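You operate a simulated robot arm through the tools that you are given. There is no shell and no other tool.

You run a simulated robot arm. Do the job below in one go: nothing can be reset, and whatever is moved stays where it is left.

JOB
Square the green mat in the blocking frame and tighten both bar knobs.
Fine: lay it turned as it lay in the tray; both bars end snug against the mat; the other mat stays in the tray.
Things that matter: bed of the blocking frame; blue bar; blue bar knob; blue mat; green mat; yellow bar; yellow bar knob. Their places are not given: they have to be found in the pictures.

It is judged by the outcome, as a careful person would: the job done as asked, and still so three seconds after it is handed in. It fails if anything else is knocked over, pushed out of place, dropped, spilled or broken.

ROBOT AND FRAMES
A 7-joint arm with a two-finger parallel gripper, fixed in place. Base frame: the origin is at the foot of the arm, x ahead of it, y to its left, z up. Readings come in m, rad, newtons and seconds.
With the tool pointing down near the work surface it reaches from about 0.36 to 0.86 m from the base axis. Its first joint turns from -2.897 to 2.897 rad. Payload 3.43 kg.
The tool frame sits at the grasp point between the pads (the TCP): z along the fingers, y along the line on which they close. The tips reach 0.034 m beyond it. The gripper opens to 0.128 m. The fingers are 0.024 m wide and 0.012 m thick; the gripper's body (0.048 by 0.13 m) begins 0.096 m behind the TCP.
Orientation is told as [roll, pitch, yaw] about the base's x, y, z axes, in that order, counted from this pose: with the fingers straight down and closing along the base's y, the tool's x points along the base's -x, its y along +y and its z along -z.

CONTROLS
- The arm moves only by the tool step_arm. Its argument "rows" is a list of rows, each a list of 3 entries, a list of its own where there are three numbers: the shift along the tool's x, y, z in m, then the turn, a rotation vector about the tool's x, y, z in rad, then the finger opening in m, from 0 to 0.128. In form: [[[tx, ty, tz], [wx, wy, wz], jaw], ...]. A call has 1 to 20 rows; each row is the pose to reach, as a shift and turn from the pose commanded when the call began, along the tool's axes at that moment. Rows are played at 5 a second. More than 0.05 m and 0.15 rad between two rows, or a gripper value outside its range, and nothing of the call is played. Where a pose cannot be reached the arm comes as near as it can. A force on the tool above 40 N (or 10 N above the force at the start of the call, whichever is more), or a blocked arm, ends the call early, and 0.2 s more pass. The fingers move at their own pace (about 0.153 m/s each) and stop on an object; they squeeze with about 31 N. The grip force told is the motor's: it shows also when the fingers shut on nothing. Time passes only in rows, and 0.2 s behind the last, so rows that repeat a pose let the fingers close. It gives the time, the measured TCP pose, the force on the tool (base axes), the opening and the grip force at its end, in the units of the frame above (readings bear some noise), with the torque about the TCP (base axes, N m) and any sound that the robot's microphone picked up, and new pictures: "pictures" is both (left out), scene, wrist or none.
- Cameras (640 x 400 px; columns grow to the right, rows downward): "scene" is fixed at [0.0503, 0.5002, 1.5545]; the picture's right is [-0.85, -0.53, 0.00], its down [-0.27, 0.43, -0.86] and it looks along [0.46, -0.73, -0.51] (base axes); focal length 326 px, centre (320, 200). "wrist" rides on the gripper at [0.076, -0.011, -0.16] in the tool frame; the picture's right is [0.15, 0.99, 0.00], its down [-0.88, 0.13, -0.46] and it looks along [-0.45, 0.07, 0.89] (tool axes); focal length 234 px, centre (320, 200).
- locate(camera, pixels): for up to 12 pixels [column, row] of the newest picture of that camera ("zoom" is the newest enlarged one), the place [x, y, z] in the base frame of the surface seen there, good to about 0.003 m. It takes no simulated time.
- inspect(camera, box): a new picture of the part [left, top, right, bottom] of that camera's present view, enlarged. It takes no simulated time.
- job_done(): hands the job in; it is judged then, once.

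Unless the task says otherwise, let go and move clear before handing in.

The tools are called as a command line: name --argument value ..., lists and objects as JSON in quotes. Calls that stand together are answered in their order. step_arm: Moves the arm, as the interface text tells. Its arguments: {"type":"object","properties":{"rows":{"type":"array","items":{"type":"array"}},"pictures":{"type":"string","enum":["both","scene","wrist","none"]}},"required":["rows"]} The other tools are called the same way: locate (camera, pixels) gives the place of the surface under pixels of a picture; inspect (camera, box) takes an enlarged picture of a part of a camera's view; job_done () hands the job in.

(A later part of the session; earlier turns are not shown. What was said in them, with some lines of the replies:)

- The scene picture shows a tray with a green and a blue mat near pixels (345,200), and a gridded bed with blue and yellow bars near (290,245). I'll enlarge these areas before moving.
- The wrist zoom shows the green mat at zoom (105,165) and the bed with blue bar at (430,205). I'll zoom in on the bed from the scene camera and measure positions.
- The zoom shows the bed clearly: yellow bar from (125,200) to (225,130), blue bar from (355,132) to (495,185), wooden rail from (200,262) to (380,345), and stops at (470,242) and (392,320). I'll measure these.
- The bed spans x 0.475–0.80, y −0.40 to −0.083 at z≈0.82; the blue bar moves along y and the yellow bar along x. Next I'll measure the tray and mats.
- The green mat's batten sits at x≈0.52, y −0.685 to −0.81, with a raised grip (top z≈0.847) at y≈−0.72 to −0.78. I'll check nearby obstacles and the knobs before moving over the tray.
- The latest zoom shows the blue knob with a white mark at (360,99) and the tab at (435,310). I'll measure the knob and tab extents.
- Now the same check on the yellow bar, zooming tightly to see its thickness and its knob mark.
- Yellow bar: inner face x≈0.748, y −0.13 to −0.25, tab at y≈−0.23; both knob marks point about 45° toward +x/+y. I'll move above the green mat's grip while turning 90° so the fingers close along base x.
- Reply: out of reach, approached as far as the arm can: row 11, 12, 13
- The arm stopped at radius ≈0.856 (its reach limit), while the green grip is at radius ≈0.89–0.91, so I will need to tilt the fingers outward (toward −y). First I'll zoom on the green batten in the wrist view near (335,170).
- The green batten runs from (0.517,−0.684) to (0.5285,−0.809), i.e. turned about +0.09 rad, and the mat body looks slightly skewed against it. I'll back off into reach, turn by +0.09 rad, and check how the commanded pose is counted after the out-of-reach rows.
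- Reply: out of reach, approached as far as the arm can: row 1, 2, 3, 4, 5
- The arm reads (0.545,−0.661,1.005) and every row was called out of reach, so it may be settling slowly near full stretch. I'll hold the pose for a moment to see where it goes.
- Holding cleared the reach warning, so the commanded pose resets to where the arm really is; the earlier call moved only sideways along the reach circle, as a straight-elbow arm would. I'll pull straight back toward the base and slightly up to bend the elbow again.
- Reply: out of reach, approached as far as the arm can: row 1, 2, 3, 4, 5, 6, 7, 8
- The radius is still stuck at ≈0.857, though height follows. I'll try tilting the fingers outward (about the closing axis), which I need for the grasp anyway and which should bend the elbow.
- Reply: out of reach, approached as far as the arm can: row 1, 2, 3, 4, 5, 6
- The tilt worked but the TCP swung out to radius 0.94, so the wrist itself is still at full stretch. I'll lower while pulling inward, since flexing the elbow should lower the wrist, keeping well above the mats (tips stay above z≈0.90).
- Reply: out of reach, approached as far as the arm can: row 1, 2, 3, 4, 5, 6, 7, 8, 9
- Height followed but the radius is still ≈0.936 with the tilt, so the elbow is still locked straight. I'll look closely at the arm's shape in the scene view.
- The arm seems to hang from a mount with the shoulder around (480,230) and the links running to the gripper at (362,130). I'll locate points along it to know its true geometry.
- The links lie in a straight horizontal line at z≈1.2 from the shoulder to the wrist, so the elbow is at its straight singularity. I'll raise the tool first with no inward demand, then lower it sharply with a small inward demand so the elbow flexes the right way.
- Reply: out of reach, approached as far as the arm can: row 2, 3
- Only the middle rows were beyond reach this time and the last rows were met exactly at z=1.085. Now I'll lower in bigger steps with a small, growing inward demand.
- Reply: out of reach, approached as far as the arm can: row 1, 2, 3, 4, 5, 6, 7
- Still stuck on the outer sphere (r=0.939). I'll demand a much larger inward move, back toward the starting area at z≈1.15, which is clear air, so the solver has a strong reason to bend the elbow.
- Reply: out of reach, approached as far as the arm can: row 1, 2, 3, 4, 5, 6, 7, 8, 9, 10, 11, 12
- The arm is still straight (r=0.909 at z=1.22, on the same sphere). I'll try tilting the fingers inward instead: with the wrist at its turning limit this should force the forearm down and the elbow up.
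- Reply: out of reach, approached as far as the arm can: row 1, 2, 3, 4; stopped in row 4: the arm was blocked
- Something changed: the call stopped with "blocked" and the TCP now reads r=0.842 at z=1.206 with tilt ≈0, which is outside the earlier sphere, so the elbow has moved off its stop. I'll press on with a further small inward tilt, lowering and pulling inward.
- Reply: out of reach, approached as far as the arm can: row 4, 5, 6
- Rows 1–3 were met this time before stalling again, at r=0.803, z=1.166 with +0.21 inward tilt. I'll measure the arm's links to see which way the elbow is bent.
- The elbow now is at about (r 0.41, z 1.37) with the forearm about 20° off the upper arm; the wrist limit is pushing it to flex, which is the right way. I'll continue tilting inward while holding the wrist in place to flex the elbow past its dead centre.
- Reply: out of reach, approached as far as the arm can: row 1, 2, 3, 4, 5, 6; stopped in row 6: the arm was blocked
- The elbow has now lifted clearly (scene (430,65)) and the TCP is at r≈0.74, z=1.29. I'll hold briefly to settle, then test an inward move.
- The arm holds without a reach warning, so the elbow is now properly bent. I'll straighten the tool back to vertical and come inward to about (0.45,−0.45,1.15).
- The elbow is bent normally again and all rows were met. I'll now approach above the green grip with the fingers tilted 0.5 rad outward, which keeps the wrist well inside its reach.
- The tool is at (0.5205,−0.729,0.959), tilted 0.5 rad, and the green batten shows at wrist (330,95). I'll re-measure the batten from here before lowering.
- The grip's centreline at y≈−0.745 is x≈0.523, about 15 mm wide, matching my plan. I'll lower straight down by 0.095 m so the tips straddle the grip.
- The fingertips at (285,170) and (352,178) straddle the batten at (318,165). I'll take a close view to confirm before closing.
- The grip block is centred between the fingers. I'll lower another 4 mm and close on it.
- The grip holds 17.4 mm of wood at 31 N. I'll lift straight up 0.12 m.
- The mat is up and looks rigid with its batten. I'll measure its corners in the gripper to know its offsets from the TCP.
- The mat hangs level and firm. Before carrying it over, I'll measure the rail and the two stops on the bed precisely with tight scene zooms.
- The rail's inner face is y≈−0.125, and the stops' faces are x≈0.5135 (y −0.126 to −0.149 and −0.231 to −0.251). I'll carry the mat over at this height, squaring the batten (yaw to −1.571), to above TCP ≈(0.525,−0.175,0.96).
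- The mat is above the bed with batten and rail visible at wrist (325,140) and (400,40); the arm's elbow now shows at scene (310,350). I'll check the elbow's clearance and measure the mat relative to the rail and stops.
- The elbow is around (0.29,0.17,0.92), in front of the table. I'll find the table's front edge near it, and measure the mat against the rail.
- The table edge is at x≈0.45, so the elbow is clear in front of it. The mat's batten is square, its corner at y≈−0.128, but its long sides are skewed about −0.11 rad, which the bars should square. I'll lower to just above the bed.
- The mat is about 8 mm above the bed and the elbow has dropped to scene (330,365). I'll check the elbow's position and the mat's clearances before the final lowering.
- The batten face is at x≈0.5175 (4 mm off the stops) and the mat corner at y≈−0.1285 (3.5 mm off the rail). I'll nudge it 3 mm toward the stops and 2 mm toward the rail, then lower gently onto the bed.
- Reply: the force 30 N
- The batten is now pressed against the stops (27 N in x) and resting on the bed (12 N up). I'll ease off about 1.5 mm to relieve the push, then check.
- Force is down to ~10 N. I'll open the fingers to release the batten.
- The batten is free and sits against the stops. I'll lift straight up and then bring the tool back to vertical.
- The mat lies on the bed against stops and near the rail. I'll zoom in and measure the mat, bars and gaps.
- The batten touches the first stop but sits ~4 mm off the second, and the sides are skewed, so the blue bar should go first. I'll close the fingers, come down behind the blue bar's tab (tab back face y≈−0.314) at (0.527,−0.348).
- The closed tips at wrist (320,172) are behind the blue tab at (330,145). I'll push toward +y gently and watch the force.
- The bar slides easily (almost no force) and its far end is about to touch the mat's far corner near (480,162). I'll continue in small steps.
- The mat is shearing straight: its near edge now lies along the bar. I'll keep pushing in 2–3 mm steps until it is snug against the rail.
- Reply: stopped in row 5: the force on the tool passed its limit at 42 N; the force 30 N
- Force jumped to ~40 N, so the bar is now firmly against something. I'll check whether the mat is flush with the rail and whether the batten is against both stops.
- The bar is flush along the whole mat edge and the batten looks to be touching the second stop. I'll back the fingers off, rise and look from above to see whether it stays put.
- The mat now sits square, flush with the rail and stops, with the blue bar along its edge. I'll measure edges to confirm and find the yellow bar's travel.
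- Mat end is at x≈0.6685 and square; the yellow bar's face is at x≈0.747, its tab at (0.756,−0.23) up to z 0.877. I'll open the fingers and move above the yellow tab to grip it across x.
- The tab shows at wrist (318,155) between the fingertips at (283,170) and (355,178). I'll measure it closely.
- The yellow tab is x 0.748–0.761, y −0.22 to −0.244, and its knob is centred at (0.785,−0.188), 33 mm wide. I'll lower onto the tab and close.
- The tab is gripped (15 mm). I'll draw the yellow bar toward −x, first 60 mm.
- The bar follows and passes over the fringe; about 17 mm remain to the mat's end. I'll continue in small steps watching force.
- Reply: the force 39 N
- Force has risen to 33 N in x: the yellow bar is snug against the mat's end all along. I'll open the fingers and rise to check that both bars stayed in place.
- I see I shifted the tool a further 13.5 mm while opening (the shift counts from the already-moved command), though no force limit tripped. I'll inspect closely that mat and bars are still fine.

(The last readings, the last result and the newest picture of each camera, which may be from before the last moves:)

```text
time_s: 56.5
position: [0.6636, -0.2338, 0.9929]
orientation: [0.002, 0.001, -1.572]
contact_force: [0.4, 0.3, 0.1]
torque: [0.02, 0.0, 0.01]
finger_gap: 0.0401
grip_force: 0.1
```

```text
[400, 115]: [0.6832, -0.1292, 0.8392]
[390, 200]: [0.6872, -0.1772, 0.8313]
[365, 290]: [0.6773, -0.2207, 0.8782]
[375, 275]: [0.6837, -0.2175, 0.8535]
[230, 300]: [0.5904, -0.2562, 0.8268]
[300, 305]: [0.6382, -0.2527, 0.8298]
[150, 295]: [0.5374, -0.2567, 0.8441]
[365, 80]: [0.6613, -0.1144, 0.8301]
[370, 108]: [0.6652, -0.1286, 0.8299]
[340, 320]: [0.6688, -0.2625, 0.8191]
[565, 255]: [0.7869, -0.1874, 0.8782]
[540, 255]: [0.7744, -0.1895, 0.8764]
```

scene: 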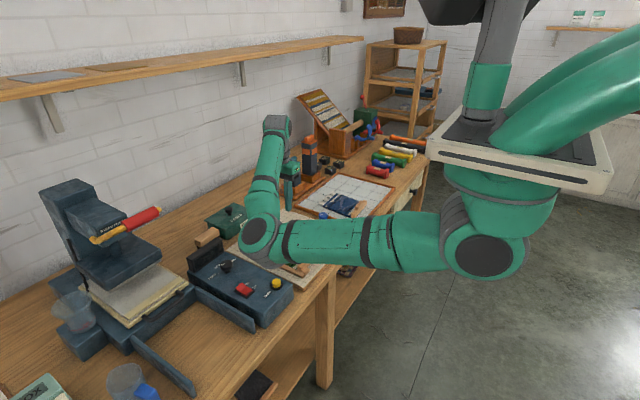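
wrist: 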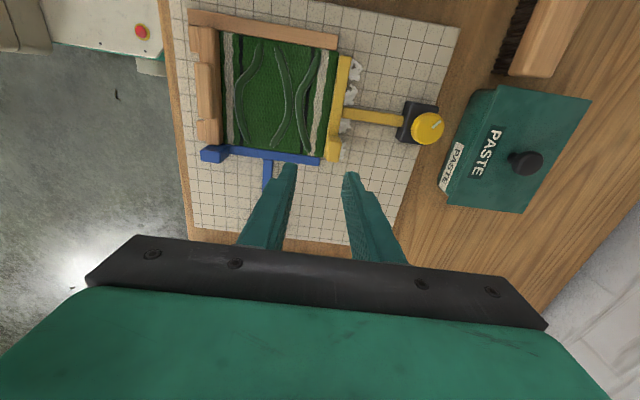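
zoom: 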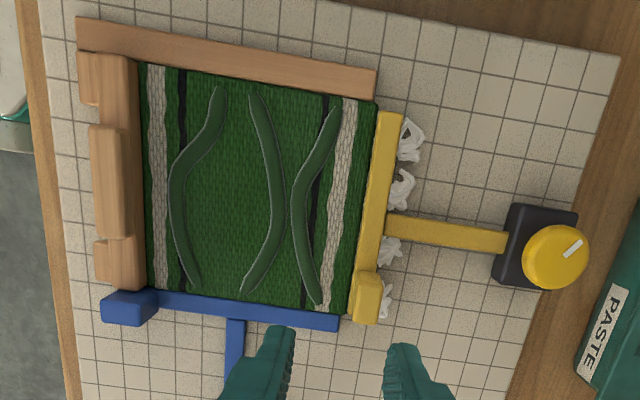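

The mat is square: ends at x≈0.669, y −0.125 to −0.251, with both bars touching. Now the knobs: I'll go above the yellow knob at (0.785,−0.188), turning the hand to yaw +0.4 so there is plenty of clockwise travel.

step_arm --rows '[[[0.0031, 0.0081, 0.0], [0, 0, -0.1314], 0.05], [[0.0062, 0.0162, 0.0], [0, 0, -0.2628], 0.05], [[0.0093, 0.0243, 0.0], [0, 0, -0.3942], 0.05], [[0.0123, 0.0324, 0.0], [0, 0, -0.5256], 0.05], [[0.0154, 0.0405, 0.0], [0, 0, -0.657], 0.05], [[0.0185, 0.0486, 0.0], [0, 0, -0.7884], 0.05], [[0.0216, 0.0567, 0.004], [0, 0, -0.9198], 0.05], [[0.0247, 0.0647, 0.008], [0, 0, -1.0512], 0.05], [[0.0278, 0.0728, 0.012], [0, 0, -1.1826], 0.05], [[0.0309, 0.0809, 0.016], [0, 0, -1.314], 0.05], [[0.034, 0.089, 0.02], [0, 0, -1.4454], 0.05], [[0.037, 0.0971, 0.024], [0, 0, -1.5768], 0.05], [[0.0401, 0.1052, 0.027], [0, 0, -1.7082], 0.05], [[0.0432, 0.1133, 0.03], [0, 0, -1.8396], 0.05], [[0.0463, 0.1214, 0.033], [0, 0, -1.971], 0.05], [[0.0463, 0.1214, 0.033], [0, 0, -1.971], 0.05]]' --pictures "both"

```text
time_s: 59.9
position: [0.7872, -0.1863, 0.9597]
orientation: [0.002, -0.003, 0.403]
contact_force: [0.0, 0.6, 0.4]
torque: [0.04, -0.04, 0.04]
finger_gap: 0.0502
grip_force: 0.0
```

scene: 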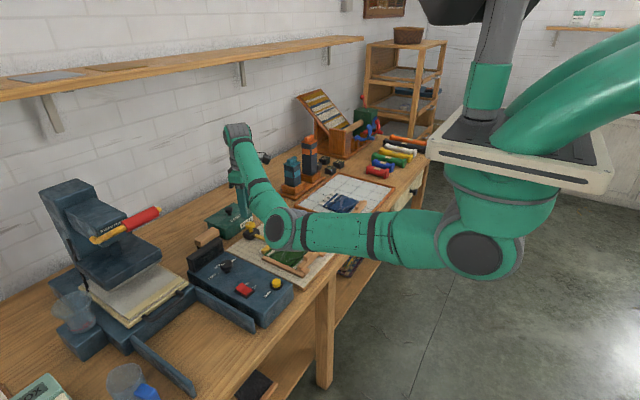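
wrist: 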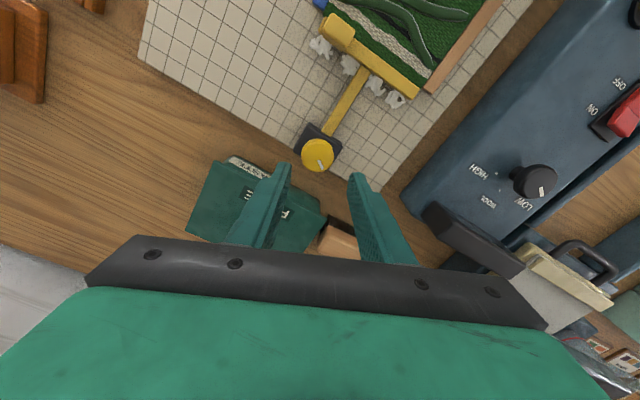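

The knob shows at wrist (317,155) between the fingertips. I'll measure its centre precisely.

inspect --camera "wrist" --box '[270, 110, 390, 200]'

```text
4.44 times, centred on (330, 155) of wrist
```

zoom: 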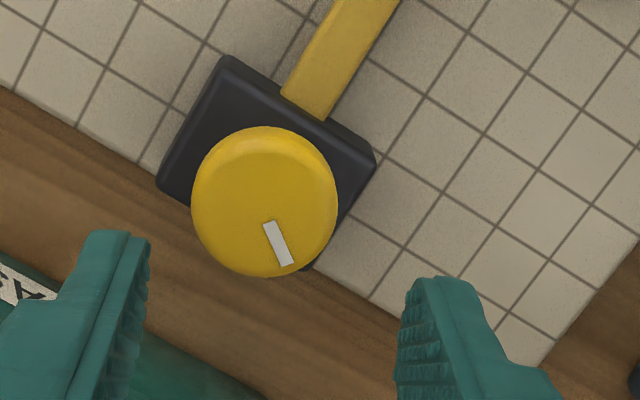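

locate --camera "zoom" --pixels '[[265, 200], [200, 200], [330, 200], [265, 140], [265, 270], [268, 225], [288, 262], [220, 155], [310, 155], [215, 245], [315, 250], [265, 205]]'

```text
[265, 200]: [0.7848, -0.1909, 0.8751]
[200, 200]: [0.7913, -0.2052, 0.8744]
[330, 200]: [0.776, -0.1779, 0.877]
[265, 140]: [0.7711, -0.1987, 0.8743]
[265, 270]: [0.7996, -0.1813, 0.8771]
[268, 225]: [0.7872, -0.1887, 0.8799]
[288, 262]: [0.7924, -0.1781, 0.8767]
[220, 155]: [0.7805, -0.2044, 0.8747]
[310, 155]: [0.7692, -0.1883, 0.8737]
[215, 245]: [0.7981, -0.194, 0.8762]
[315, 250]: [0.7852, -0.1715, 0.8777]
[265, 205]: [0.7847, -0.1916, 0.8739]
```

The knob's centre is ≈(0.7845,−0.189), about 32 mm across. I'll shift to centre, lower so the tips wrap the disc, and close.

step_arm --rows '[[[0.0035, -0.0014, 0.015], [0, 0, 0], 0.05], [[0.0035, -0.0014, 0.035], [0, 0, 0], 0.05], [[0.0035, -0.0014, 0.053], [0, 0, 0], 0.05], [[0.0035, -0.0014, 0.0665], [0, 0, 0], 0.05], [[0.0035, -0.0014, 0.0665], [0, 0, 0], 0.038], [[0.0035, -0.0014, 0.0665], [0, 0, 0], 0.0], [[0.0035, -0.0014, 0.0665], [0, 0, 0], 0.0]]' --pictures "wrist"

```text
time_s: 61.5
position: [0.7854, -0.1905, 0.894]
orientation: [-0.001, -0.002, 0.4]
contact_force: [3.5, -7.7, -0.1]
torque: [-0.14, -0.32, -0.02]
finger_gap: 0.0354
grip_force: 44.8
```

wrist: 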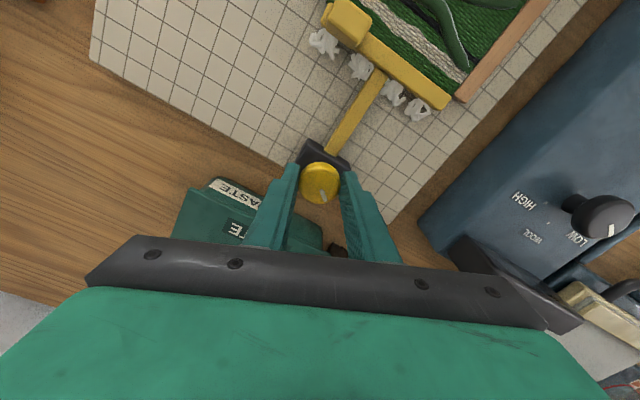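

The knob is gripped (35 mm). I'll turn it clockwise about 0.5 rad first and watch the torque.

step_arm --rows '[[[0, -0.0007, 0], [0, 0, 0.08], 0], [[0, -0.0007, 0], [0, 0, 0.16], 0], [[0, -0.0007, 0], [0, 0, 0.24], 0], [[0, -0.0007, 0], [0, 0, 0.32], 0], [[0, -0.0007, 0], [0, 0, 0.4], 0], [[0, -0.0007, 0], [0, 0, 0.5], 0], [[0, -0.0007, 0], [0, 0, 0.5], 0]]' --pictures "wrist"

```text
time_s: 63.1
position: [0.7854, -0.1885, 0.8933]
orientation: [0.0, -0.002, -0.1]
contact_force: [-0.4, 8.6, 2.0]
torque: [0.21, -0.53, 0.0]
finger_gap: 0.0352
grip_force: 45.4
```

wrist: 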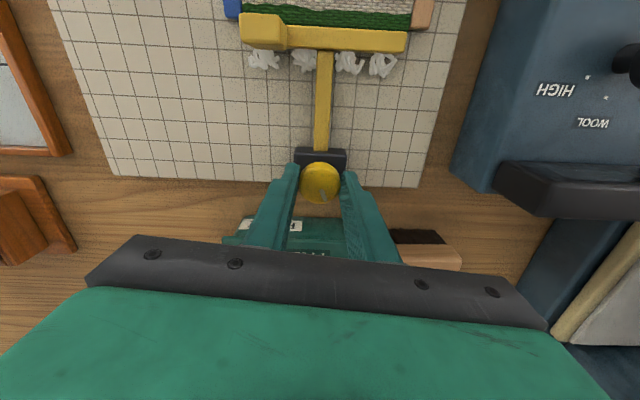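

The knob turns freely with the hand so far (no torque about z). I'll continue clockwise another ~1.2 rad, watching torque and sound.

step_arm --rows '[[[0, 0.0007, 0], [0, 0, 0.12], 0], [[0, 0.0007, 0], [0, 0, 0.24], 0], [[0, 0.0007, 0], [0, 0, 0.36], 0], [[0, 0.0007, 0], [0, 0, 0.48], 0], [[0, 0.0007, 0], [0, 0, 0.6], 0], [[0, 0.0007, 0], [0, 0, 0.72], 0], [[0, 0.0007, 0], [0, 0, 0.72], 0]]' --pictures "wrist"

```text
time_s: 64.7
position: [0.7853, -0.1887, 0.8939]
orientation: [0.005, 0.0, -0.821]
contact_force: [6.3, 18.3, -1.2]
torque: [0.83, 0.04, 0.0]
finger_gap: 0.0354
grip_force: 44.6
```

wrist: 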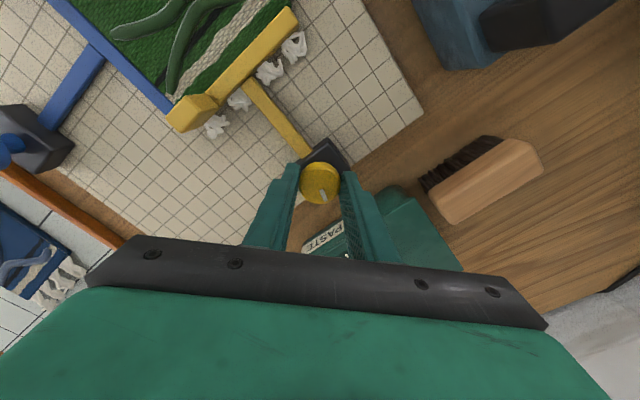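

Still no turning resistance after 1.2 rad, but a sideways load of ~18 N shows I'm ~2 mm off-centre. I'll recentre slightly and turn on another 0.75 rad.

step_arm --rows '[[[0.001, 0.0018, 0], [0, 0, 0.06], 0], [[0.001, 0.0018, 0], [0, 0, 0.18], 0], [[0.001, 0.0018, 0], [0, 0, 0.3], 0], [[0.001, 0.0018, 0], [0, 0, 0.42], 0], [[0.001, 0.0018, 0], [0, 0, 0.54], 0], [[0.001, 0.0018, 0], [0, 0, 0.66], 0], [[0.001, 0.0018, 0], [0, 0, 0.75], 0], [[0.001, 0.0018, 0], [0, 0, 0.75], 0]]' --pictures "wrist"

```text
time_s: 66.5
position: [0.7864, -0.1883, 0.8937]
orientation: [0.004, 0.001, -1.57]
contact_force: [20.6, 2.1, 0.6]
torque: [-0.14, -0.57, 0.58]
finger_gap: 0.0356
grip_force: 45.3
```

wrist: 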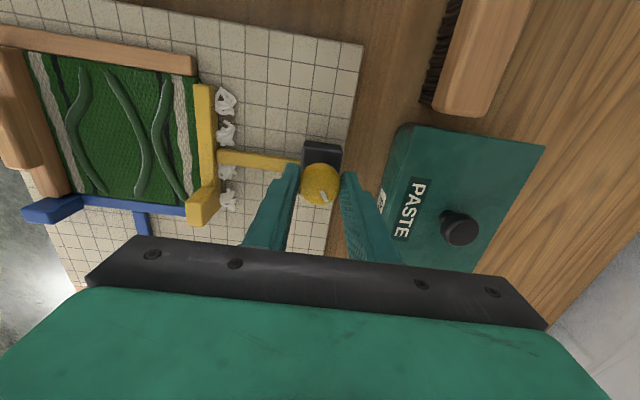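

Torque about z is now +0.58 N·m: the knob resists, so it seems to be tightening. I'll zoom on its mark and check it turned with the fingers.

inspect --camera "wrist" --box '[270, 130, 370, 210]'

```text
5.00 times, centred on (320, 170) of wrist
```

zoom: 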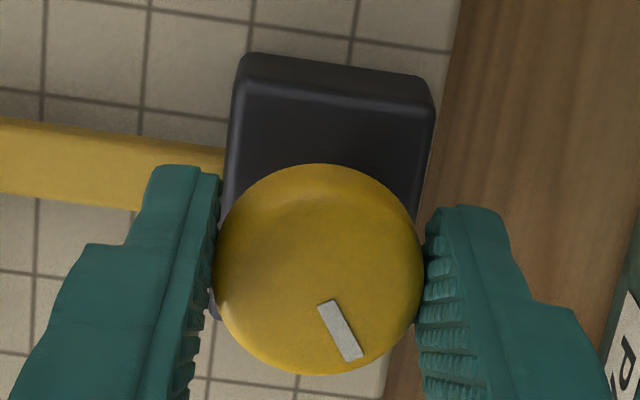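

The mark kept its direction relative to the fingers, so the knob turned the full ~1.97 rad. I'll turn a bit further to see whether the torque keeps rising (end stop) or not.

step_arm --rows '[[[0, 0.0008, 0], [0, 0, 0.06], 0], [[0, 0.0008, 0], [0, 0, 0.12], 0], [[0, 0.0008, 0], [0, 0, 0.18], 0], [[0, 0.0008, 0], [0, 0, 0.18], 0]]' --pictures "wrist"

```text
time_s: 67.5
position: [0.7865, -0.1871, 0.8937]
orientation: [0.002, 0.003, -1.749]
contact_force: [22.8, 5.0, 2.7]
torque: [0.08, -0.73, 0.6]
finger_gap: 0.0355
grip_force: 45.0
```

wrist: 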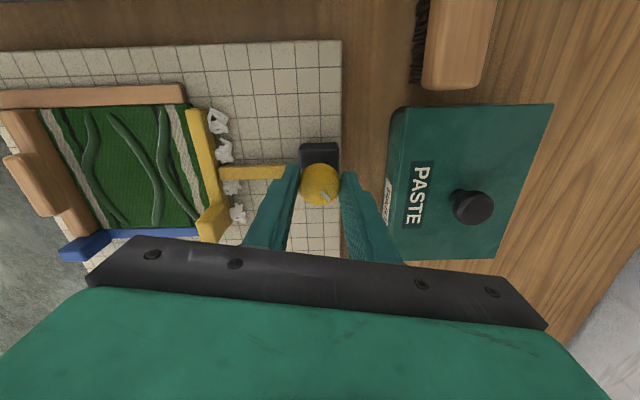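

inspect --camera "wrist" --box '[270, 130, 370, 210]'

```text
5.00 times, centred on (320, 170) of wrist
```

zoom: 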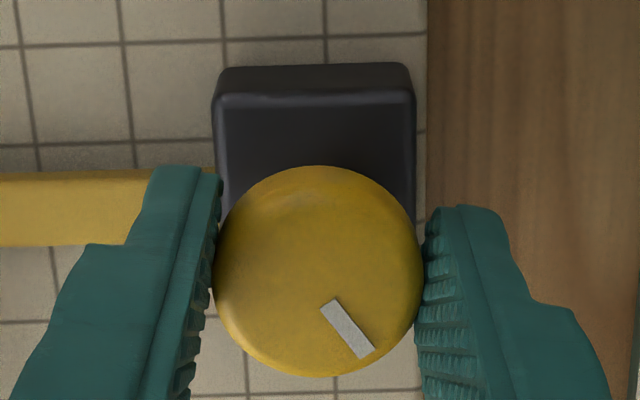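

locate --camera "zoom" --pixels '[[327, 303], [368, 355], [318, 270], [347, 329]]'

```text
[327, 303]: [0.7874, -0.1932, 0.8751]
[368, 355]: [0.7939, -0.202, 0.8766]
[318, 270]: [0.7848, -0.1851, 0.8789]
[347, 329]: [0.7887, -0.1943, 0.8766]
```

The mark has turned ~102° from its start and now the fingers slip at 0.6 N·m, so the yellow knob is at its tight stop. I'll release it and rise.

step_arm --rows '[[[0, 0, 0], [0, 0, 0], 0.04], [[0, 0, 0], [0, 0, 0], 0.052], [[0, 0, 0], [0, 0, 0], 0.052], [[0, 0, -0.02], [0, 0, 0], 0.052], [[0, 0, -0.05], [0, 0, 0], 0.052], [[0, 0, -0.085], [0, 0, 0], 0.052], [[0, 0, -0.085], [0, 0, 0], 0.052]]' --pictures "wrist"

```text
time_s: 69.1
position: [0.7861, -0.1879, 0.9794]
orientation: [0.002, 0.001, -1.75]
contact_force: [0.1, 1.3, -0.2]
torque: [0.01, 0.0, -0.02]
finger_gap: 0.0519
grip_force: 0.0
```

wrist: 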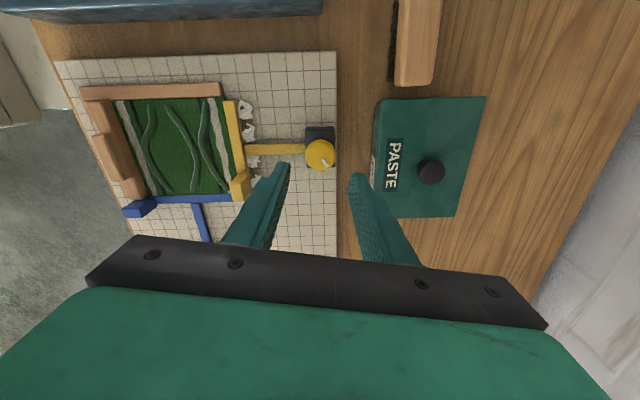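

The yellow knob is released. I'll check the mark, bars and mat once more before going to the blue knob.

inspect --camera "wrist" --box '[70, 60, 350, 235]'

```text
2.29 times, centred on (210, 148) of wrist
```

zoom: 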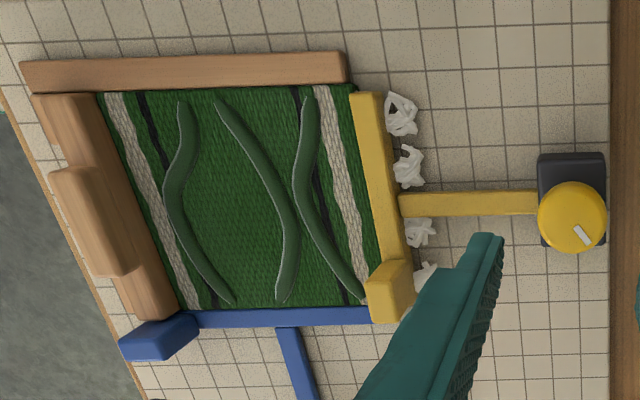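

Everything is in place. I'll now move above the blue knob at ≈(0.593,−0.3835), unwinding the hand to yaw +0.15 on the way.

step_arm --rows '[[[-0.0152, -0.0103, 0.0], [0, 0, -0.1267], 0.052], [[-0.0303, -0.0207, 0.0], [0, 0, -0.2533], 0.052], [[-0.0455, -0.031, 0.0], [0, 0, -0.38], 0.052], [[-0.0606, -0.0413, 0.0], [0, 0, -0.5067], 0.052], [[-0.0758, -0.0517, 0.0], [0, 0, -0.6333], 0.052], [[-0.0909, -0.062, 0.0], [0, 0, -0.76], 0.052], [[-0.1061, -0.0723, 0.0], [0, 0, -0.8867], 0.052], [[-0.1212, -0.0827, 0.0], [0, 0, -1.0133], 0.052], [[-0.1364, -0.093, 0.0], [0, 0, -1.14], 0.052], [[-0.1515, -0.1033, 0.003], [0, 0, -1.2667], 0.052], [[-0.1667, -0.1137, 0.006], [0, 0, -1.3933], 0.052], [[-0.1818, -0.124, 0.009], [0, 0, -1.52], 0.052], [[-0.197, -0.1343, 0.012], [0, 0, -1.6467], 0.052], [[-0.2121, -0.1447, 0.016], [0, 0, -1.7733], 0.052], [[-0.2273, -0.155, 0.019], [0, 0, -1.9], 0.052], [[-0.2273, -0.155, 0.019], [0, 0, -1.9], 0.052]]' --pictures "both"

```text
time_s: 72.5
position: [0.5936, -0.3845, 0.9598]
orientation: [0.001, -0.002, 0.153]
contact_force: [0.4, -0.2, 0.6]
torque: [0.0, 0.02, -0.01]
finger_gap: 0.0519
grip_force: 0.0
```

scene: 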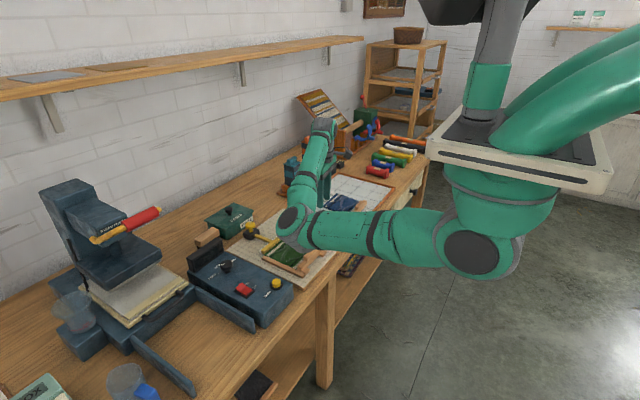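
wrist: 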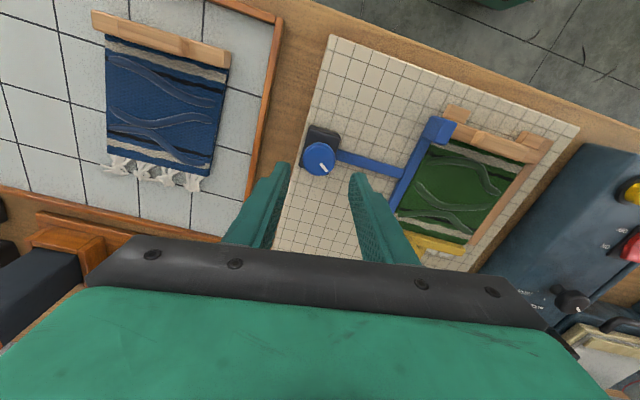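

inspect --camera "wrist" --box '[270, 110, 390, 200]'

```text
4.44 times, centred on (330, 155) of wrist
```

zoom: 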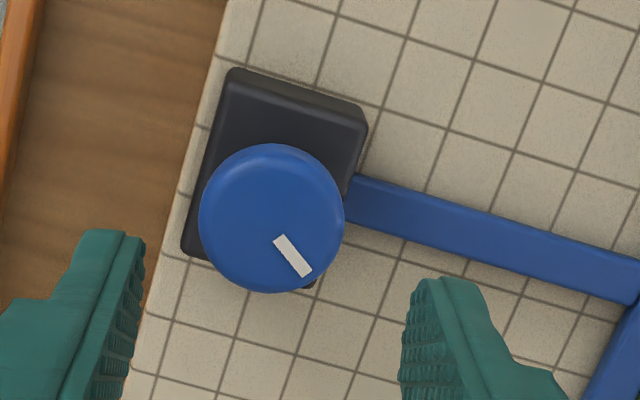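

locate --camera "zoom" --pixels '[[272, 218], [205, 215], [338, 218], [270, 150], [270, 285], [225, 170], [320, 170], [225, 265], [318, 265], [278, 238], [305, 273], [272, 222]]'

```text
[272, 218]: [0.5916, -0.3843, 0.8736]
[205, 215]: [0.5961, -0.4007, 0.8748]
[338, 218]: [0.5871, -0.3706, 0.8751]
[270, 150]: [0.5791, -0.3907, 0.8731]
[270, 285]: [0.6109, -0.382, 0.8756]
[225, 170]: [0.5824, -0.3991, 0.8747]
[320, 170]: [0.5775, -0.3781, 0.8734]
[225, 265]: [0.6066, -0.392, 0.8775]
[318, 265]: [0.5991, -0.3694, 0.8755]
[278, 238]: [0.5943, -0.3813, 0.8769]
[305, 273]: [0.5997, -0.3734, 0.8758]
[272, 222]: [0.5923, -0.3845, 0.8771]
```

The blue knob's centre is ≈(0.593,−0.384), almost exactly under the TCP; its mark points the same way the yellow's did. I'll lower and grip it.

step_arm --rows '[[[0.0007, 0.0006, 0.015], [0, 0, 0], 0.052], [[0.0007, 0.0006, 0.035], [0, 0, 0], 0.052], [[0.0007, 0.0006, 0.053], [0, 0, 0], 0.052], [[0.0007, 0.0006, 0.0665], [0, 0, 0], 0.052], [[0.0007, 0.0006, 0.0665], [0, 0, 0], 0.04], [[0.0007, 0.0006, 0.0665], [0, 0, 0], 0.0], [[0.0007, 0.0006, 0.0665], [0, 0, 0], 0.0]]' --pictures "none"

```text
time_s: 74.1
position: [0.5933, -0.3859, 0.892]
orientation: [-0.002, -0.003, 0.149]
contact_force: [7.1, -18.5, -2.4]
torque: [-0.78, -0.9, -0.04]
finger_gap: 0.0351
grip_force: 44.7
```

The knob is gripped, but an 18 N sideways load says its centre is ~2 mm toward −y. I'll recentre and begin turning clockwise.

step_arm --rows '[[[0, -0.001, 0], [0, 0, 0], 0], [[0, -0.002, 0], [0, 0, 0.06], 0], [[0, -0.002, 0], [0, 0, 0.16], 0], [[0, -0.002, 0], [0, 0, 0.26], 0], [[0, -0.002, 0], [0, 0, 0.36], 0], [[0, -0.002, 0], [0, 0, 0.46], 0], [[0, -0.002, 0], [0, 0, 0.5], 0], [[0, -0.002, 0], [0, 0, 0.5], 0]]' --pictures "none"

```text
time_s: 75.9
position: [0.5927, -0.3849, 0.8922]
orientation: [0.003, -0.001, -0.349]
contact_force: [-3.9, 13.8, -2.5]
torque: [0.29, -0.57, 0.01]
finger_gap: 0.0353
grip_force: 45.2
```

Turning freely so far. I'll recentre by +1.2 mm and continue clockwise 0.7 rad.

step_arm --rows '[[[0, 0.0012, 0], [0, 0, 0.08], 0], [[0, 0.0012, 0], [0, 0, 0.2], 0], [[0, 0.0012, 0], [0, 0, 0.32], 0], [[0, 0.0012, 0], [0, 0, 0.44], 0], [[0, 0.0012, 0], [0, 0, 0.56], 0], [[0, 0.0012, 0], [0, 0, 0.7], 0], [[0, 0.0012, 0], [0, 0, 0.7], 0]]' --pictures "wrist"

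```text
time_s: 77.5
position: [0.5942, -0.3836, 0.8929]
orientation: [0.003, 0.0, -1.049]
contact_force: [0.5, 17.6, -4.9]
torque: [0.11, -0.22, 0.02]
finger_gap: 0.0355
grip_force: 45.3
```

wrist: 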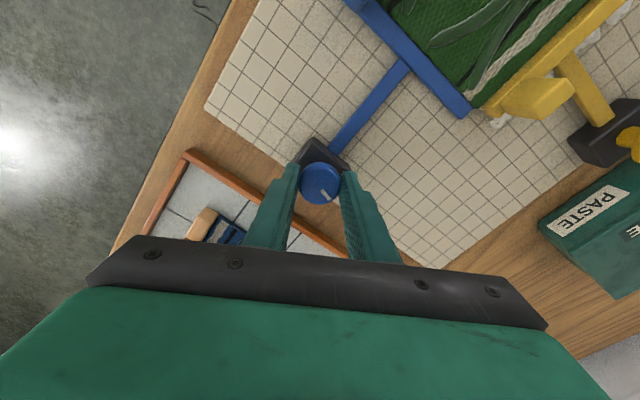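

Still free at 1.2 rad of turn. I'll recentre ~1.5 mm toward +y and turn on another 0.75 rad.

step_arm --rows '[[[0.0014, 0.0008, 0], [0, 0, 0.06], 0], [[0.0014, 0.0008, 0], [0, 0, 0.18], 0], [[0.0014, 0.0008, 0], [0, 0, 0.3], 0], [[0.0014, 0.0008, 0], [0, 0, 0.42], 0], [[0.0014, 0.0008, 0], [0, 0, 0.54], 0], [[0.0014, 0.0008, 0], [0, 0, 0.66], 0], [[0.0014, 0.0008, 0], [0, 0, 0.78], 0], [[0.0014, 0.0008, 0], [0, 0, 0.78], 0]]' --pictures "wrist"

```text
time_s: 79.3
position: [0.5952, -0.3822, 0.8918]
orientation: [0.003, 0.002, -1.828]
contact_force: [35.9, -8.1, -3.8]
torque: [-0.52, -0.74, 0.55]
finger_gap: 0.0356
grip_force: 44.8
```

wrist: 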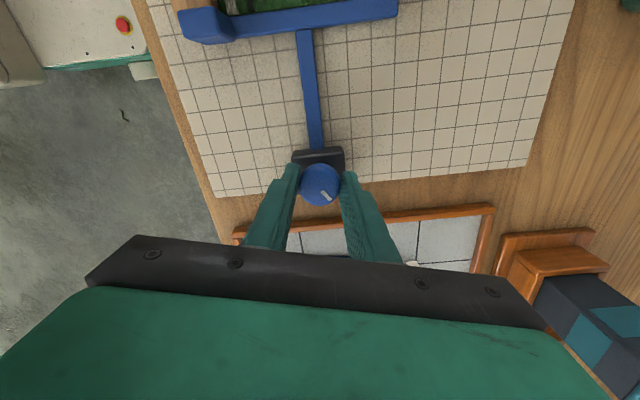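

Torque is now 0.55 N·m, so the blue knob has come up tight; there's also a 36 N side load. I'll recentre by 2.5 mm along x and nudge a bit further to confirm it is at the stop.

step_arm --rows '[[[0, 0.0015, 0], [0, 0, 0], 0], [[0, 0.0028, 0], [0, 0, 0.03], 0], [[0, 0.0028, 0], [0, 0, 0.08], 0], [[0, 0.0028, 0], [0, 0, 0.14], 0], [[0, 0.0028, 0], [0, 0, 0.14], 0]]' --pictures "wrist"

inspect --camera "wrist" --box '[270, 130, 370, 210]'

```text
time_s: 80.5
position: [0.5963, -0.3848, 0.8923]
orientation: [0.002, 0.003, -1.971]
contact_force: [10.9, 0.1, 4.9]
torque: [-0.46, 0.13, 0.27]
finger_gap: 0.0355
grip_force: 44.6
```

wrist: 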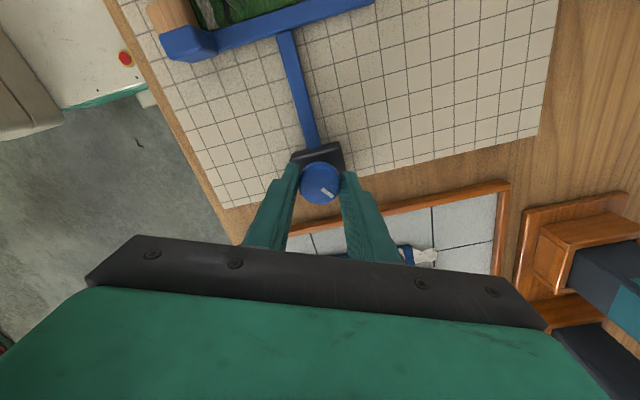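

```text
5.00 times, centred on (320, 170) of wrist
```

zoom: 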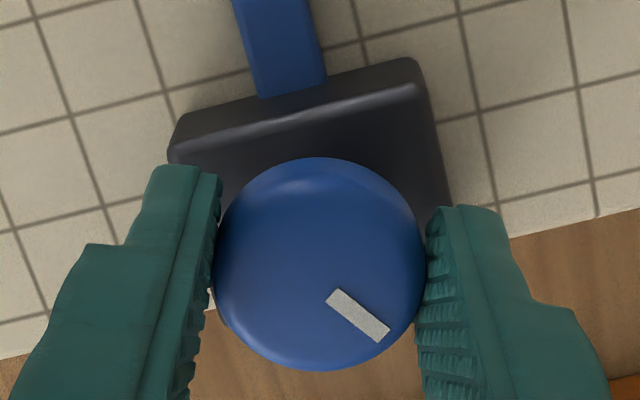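

locate --camera "zoom" --pixels '[[332, 294], [384, 338], [320, 262], [358, 316], [218, 265], [424, 265], [320, 165], [320, 365]]'

```text
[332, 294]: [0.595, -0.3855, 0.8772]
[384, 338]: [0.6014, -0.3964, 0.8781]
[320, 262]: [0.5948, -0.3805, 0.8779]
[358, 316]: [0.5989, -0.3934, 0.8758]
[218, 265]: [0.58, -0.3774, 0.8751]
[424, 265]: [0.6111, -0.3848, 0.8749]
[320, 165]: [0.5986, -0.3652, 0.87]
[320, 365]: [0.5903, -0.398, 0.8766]
```

The mark has turned ~112–117°, matching the yellow knob's final turn. The torque fell to 0.27, so I'll turn a further 0.15 rad to be sure it is really at the stop.

step_arm --rows '[[[0, 0, 0], [0, 0, 0.05], 0], [[0, 0, 0], [0, 0, 0.1], 0], [[0, 0, 0], [0, 0, 0.15], 0], [[0, 0, 0], [0, 0, 0.15], 0]]' --pictures "wrist"

inspect --camera "wrist" --box '[270, 130, 370, 210]'

```text
time_s: 81.5
position: [0.5954, -0.3834, 0.8917]
orientation: [0.001, 0.004, -2.122]
contact_force: [7.7, -1.3, -0.1]
torque: [0.04, -0.29, 0.74]
finger_gap: 0.0351
grip_force: 44.8
```

wrist: 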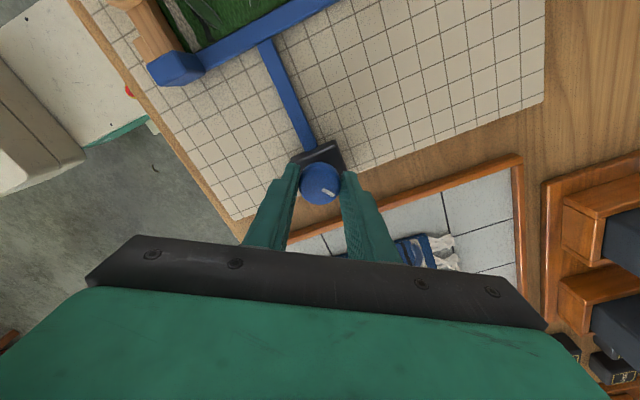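

```text
5.00 times, centred on (320, 170) of wrist
```

zoom: 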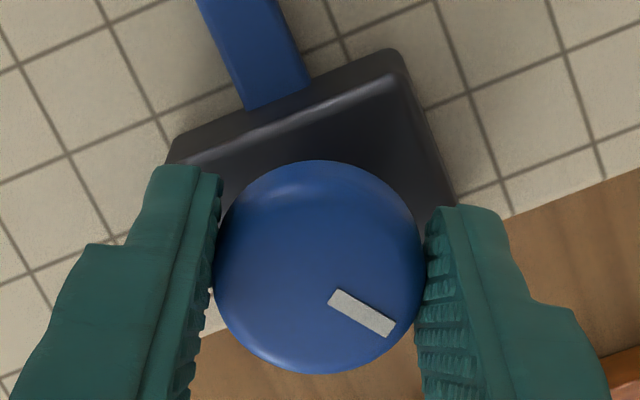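

Torque rose to 0.74 N·m and the mark slipped back relative to the fingers, so the blue knob is at its tight stop. I'll release and rise.

step_arm --rows '[[[0, 0, 0], [0, 0, 0], 0.04], [[0, 0, 0], [0, 0, 0], 0.054], [[0, 0, 0], [0, 0, 0], 0.054], [[0, 0, -0.02], [0, 0, 0], 0.054], [[0, 0, -0.05], [0, 0, 0], 0.054], [[0, 0, -0.09], [0, 0, 0], 0.054], [[0, 0, -0.13], [0, 0, 0], 0.054], [[0, 0, -0.13], [0, 0, 0], 0.054]]' --pictures "both"

```text
time_s: 83.3
position: [0.5949, -0.3838, 1.0228]
orientation: [0.002, 0.002, -2.12]
contact_force: [0.1, -0.1, -0.1]
torque: [0.01, 0.04, 0.0]
finger_gap: 0.054
grip_force: 0.0
```

scene: 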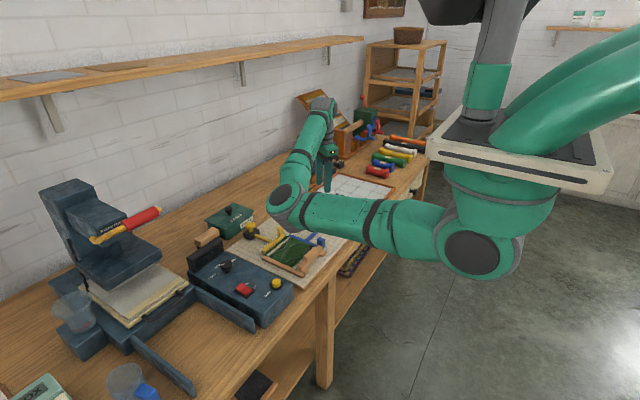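
wrist: 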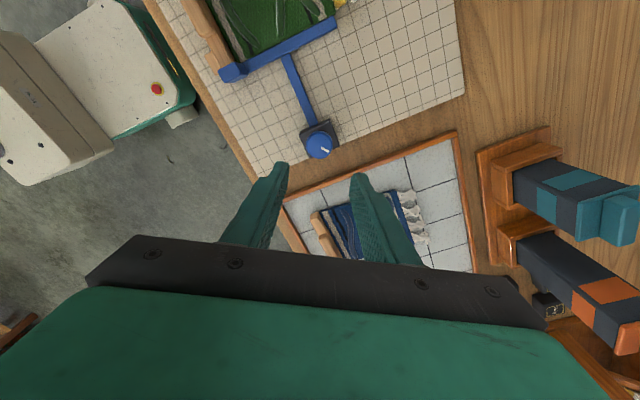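

Both knobs are tightened and released. I'll inspect the bed in the scene and wrist views to verify the final state.

inspect --camera "scene" --box '[225, 200, 355, 290]'

inspect --camera "wrist" --box '[150, 0, 470, 200]'

```text
4.44 times, centred on (290, 245) of scene
```

zoom: 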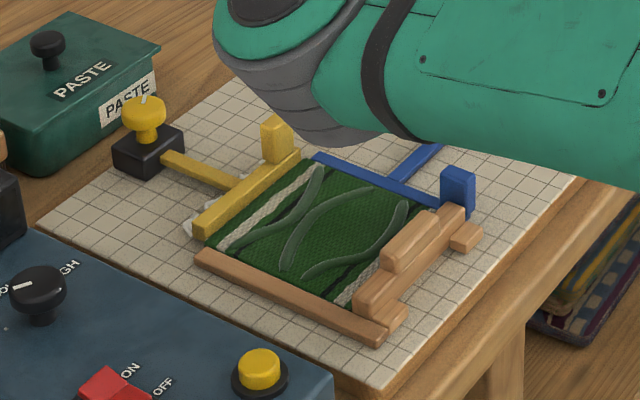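

```text
2.00 times, centred on (310, 100) of wrist
```

zoom: 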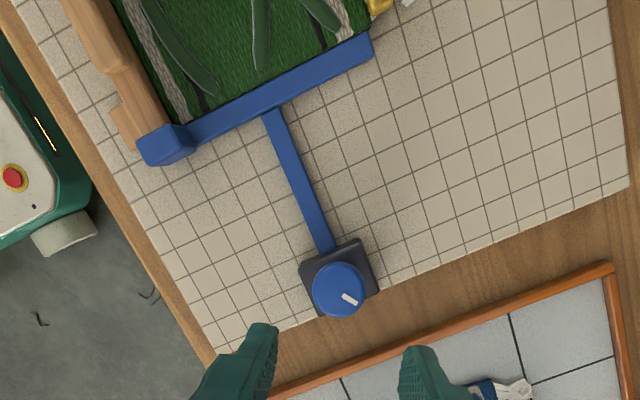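

The scene zoom shows the mat square between rail, stops and both bars, and both knob marks turned. I'll move back to a clear viewpoint to measure the final gaps from above.

step_arm --rows '[[[0.0065, -0.0216, -0.0054], [0, 0, -0.11], 0.054], [[0.013, -0.0432, -0.0108], [0, 0, -0.22], 0.054], [[0.0194, -0.0647, -0.0162], [0, 0, -0.33], 0.03], [[0.0259, -0.0863, -0.0216], [0, 0, -0.44], 0.02], [[0.0324, -0.1079, -0.027], [0, 0, -0.549], 0.01], [[0.0324, -0.1079, -0.027], [0, 0, -0.549], 0.01]]' --pictures "both"

inspect --camera "wrist" --box '[270, 0, 510, 190]'

```text
time_s: 84.7
position: [0.5202, -0.2994, 1.0498]
orientation: [0.003, 0.002, -1.568]
contact_force: [-0.1, -0.5, -1.1]
torque: [-0.01, -0.02, 0.03]
finger_gap: 0.0099
grip_force: 0.0
```

scene: 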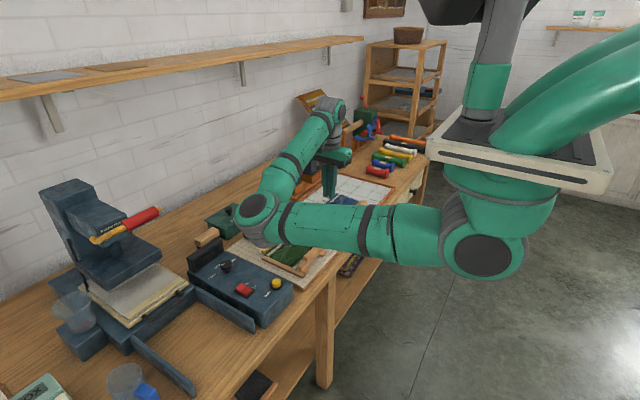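
wrist: 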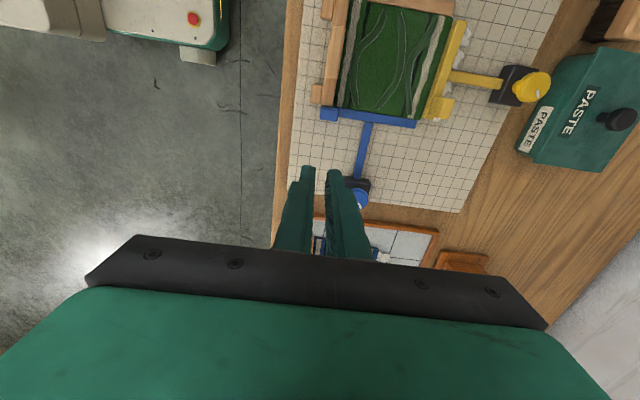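

```text
2.11 times, centred on (390, 95) of wrist
```

zoom: 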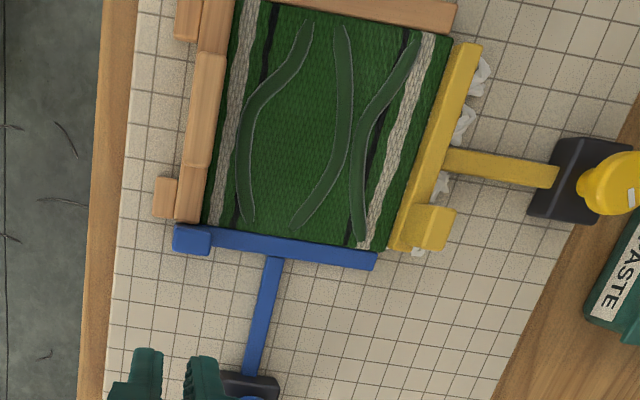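

Mat, stops and bars look aligned. I'll zoom further on the mat/blue-bar seam and the mat/yellow-bar seam.

inspect --camera "wrist" --box '[305, 80, 425, 145]'

inspect --camera "wrist" --box '[400, 0, 500, 125]'

```text
5.33 times, centred on (365, 112) of wrist
```

zoom: 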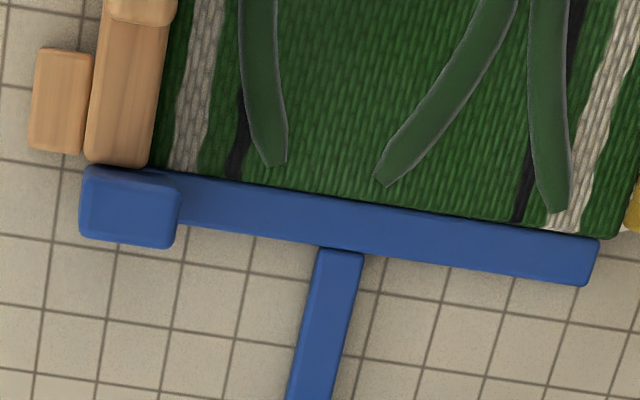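

```text
3.20 times, centred on (450, 62) of wrist
```

zoom: 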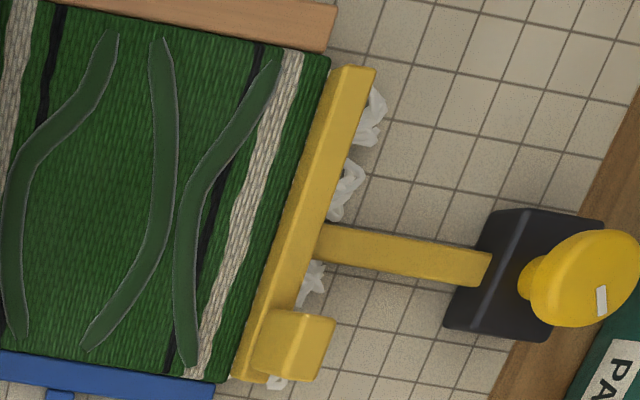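

Both seams are closed, and the mat is flush and oriented as in the tray. I'll do a last check of the tray and surroundings, while rising a little more to be clear.

step_arm --rows '[[[0, 0, -0.03], [0, 0, 0], 0.03], [[0, 0, -0.06], [0, 0, 0], 0.05], [[0, 0, -0.09], [0, 0, 0], 0.05], [[0, 0, -0.1], [0, 0, 0], 0.05], [[0, 0, -0.1], [0, 0, 0], 0.05]]' --pictures "both"

inspect --camera "scene" --box '[180, 80, 440, 300]'

```text
time_s: 85.9
position: [0.5197, -0.3001, 1.1516]
orientation: [0.003, 0.0, -1.57]
contact_force: [0.2, 0.1, -0.2]
torque: [0.07, -0.03, 0.01]
finger_gap: 0.0502
grip_force: 0.1
```

scene: 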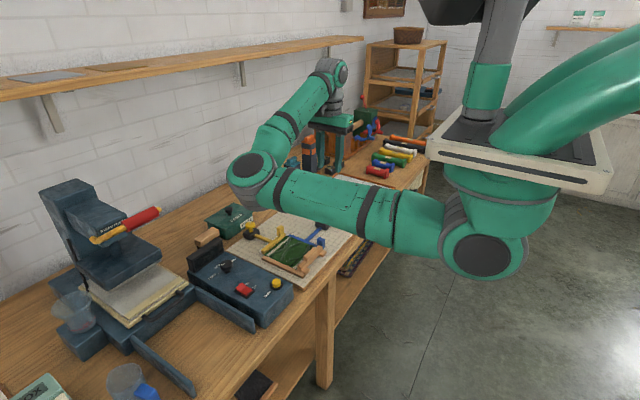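
wrist: 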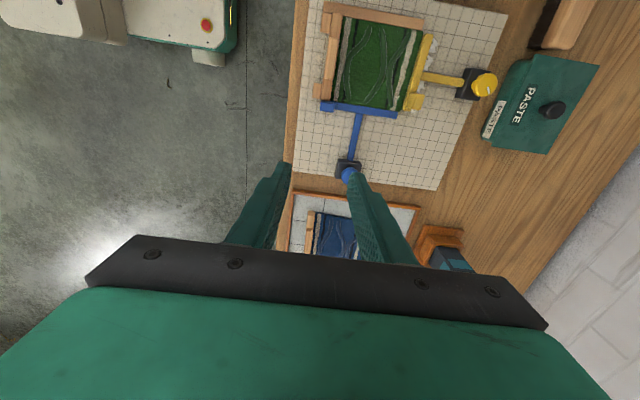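

```text
1.82 times, centred on (310, 190) of scene
```

zoom: 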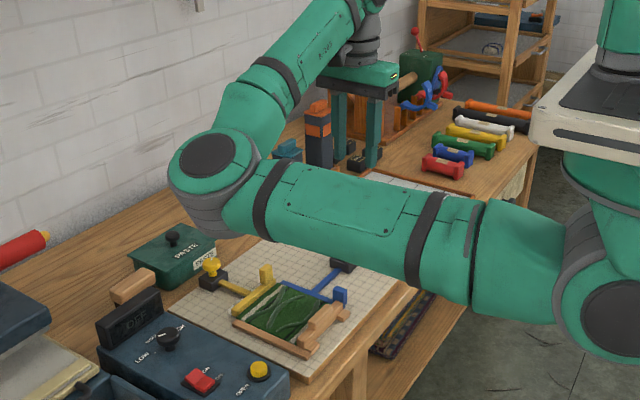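

The last pictures show the green mat square against the rail and stops, fringe still toward the wall as it lay in the tray. Both bars are snug, both knobs are turned tight, the blue mat is still in the tray, and nothing else looks disturbed. The gripper is open and clear at z≈1.15, so I'm handing in.

job_done

```text
The job is handed in.
```

The green mat is squared in the blocking frame, both bars are snug against it, and both knobs are tightened. I handed the job in, but no verdict came back with it.

- **Mat:** it lies flush against the rail and both stops, turned as it lay in the tray with the fringe toward the wall. It was skewed in the tray; pushing the blue bar in straightened it.
- **Bars:** in the close-up views I saw no gap between either bar and the mat.
- **Knobs:** I turned each one clockwise about 115° until it came up against its stop and my fingers began to slip.
- **Everything else:** the blue mat is still in the tray, and nothing else looks moved or knocked over.

Two things went less smoothly:

- **Arm stuck at full reach:** early on, the arm locked straight over the tray. Freeing it took several moves in clear air, and two of them stopped early with the arm reported as blocked.
- **Extra shift at the yellow bar:** while letting go of it I moved the hand about 13 mm too far. I checked the mat and both bars afterwards and they had not moved out of place.
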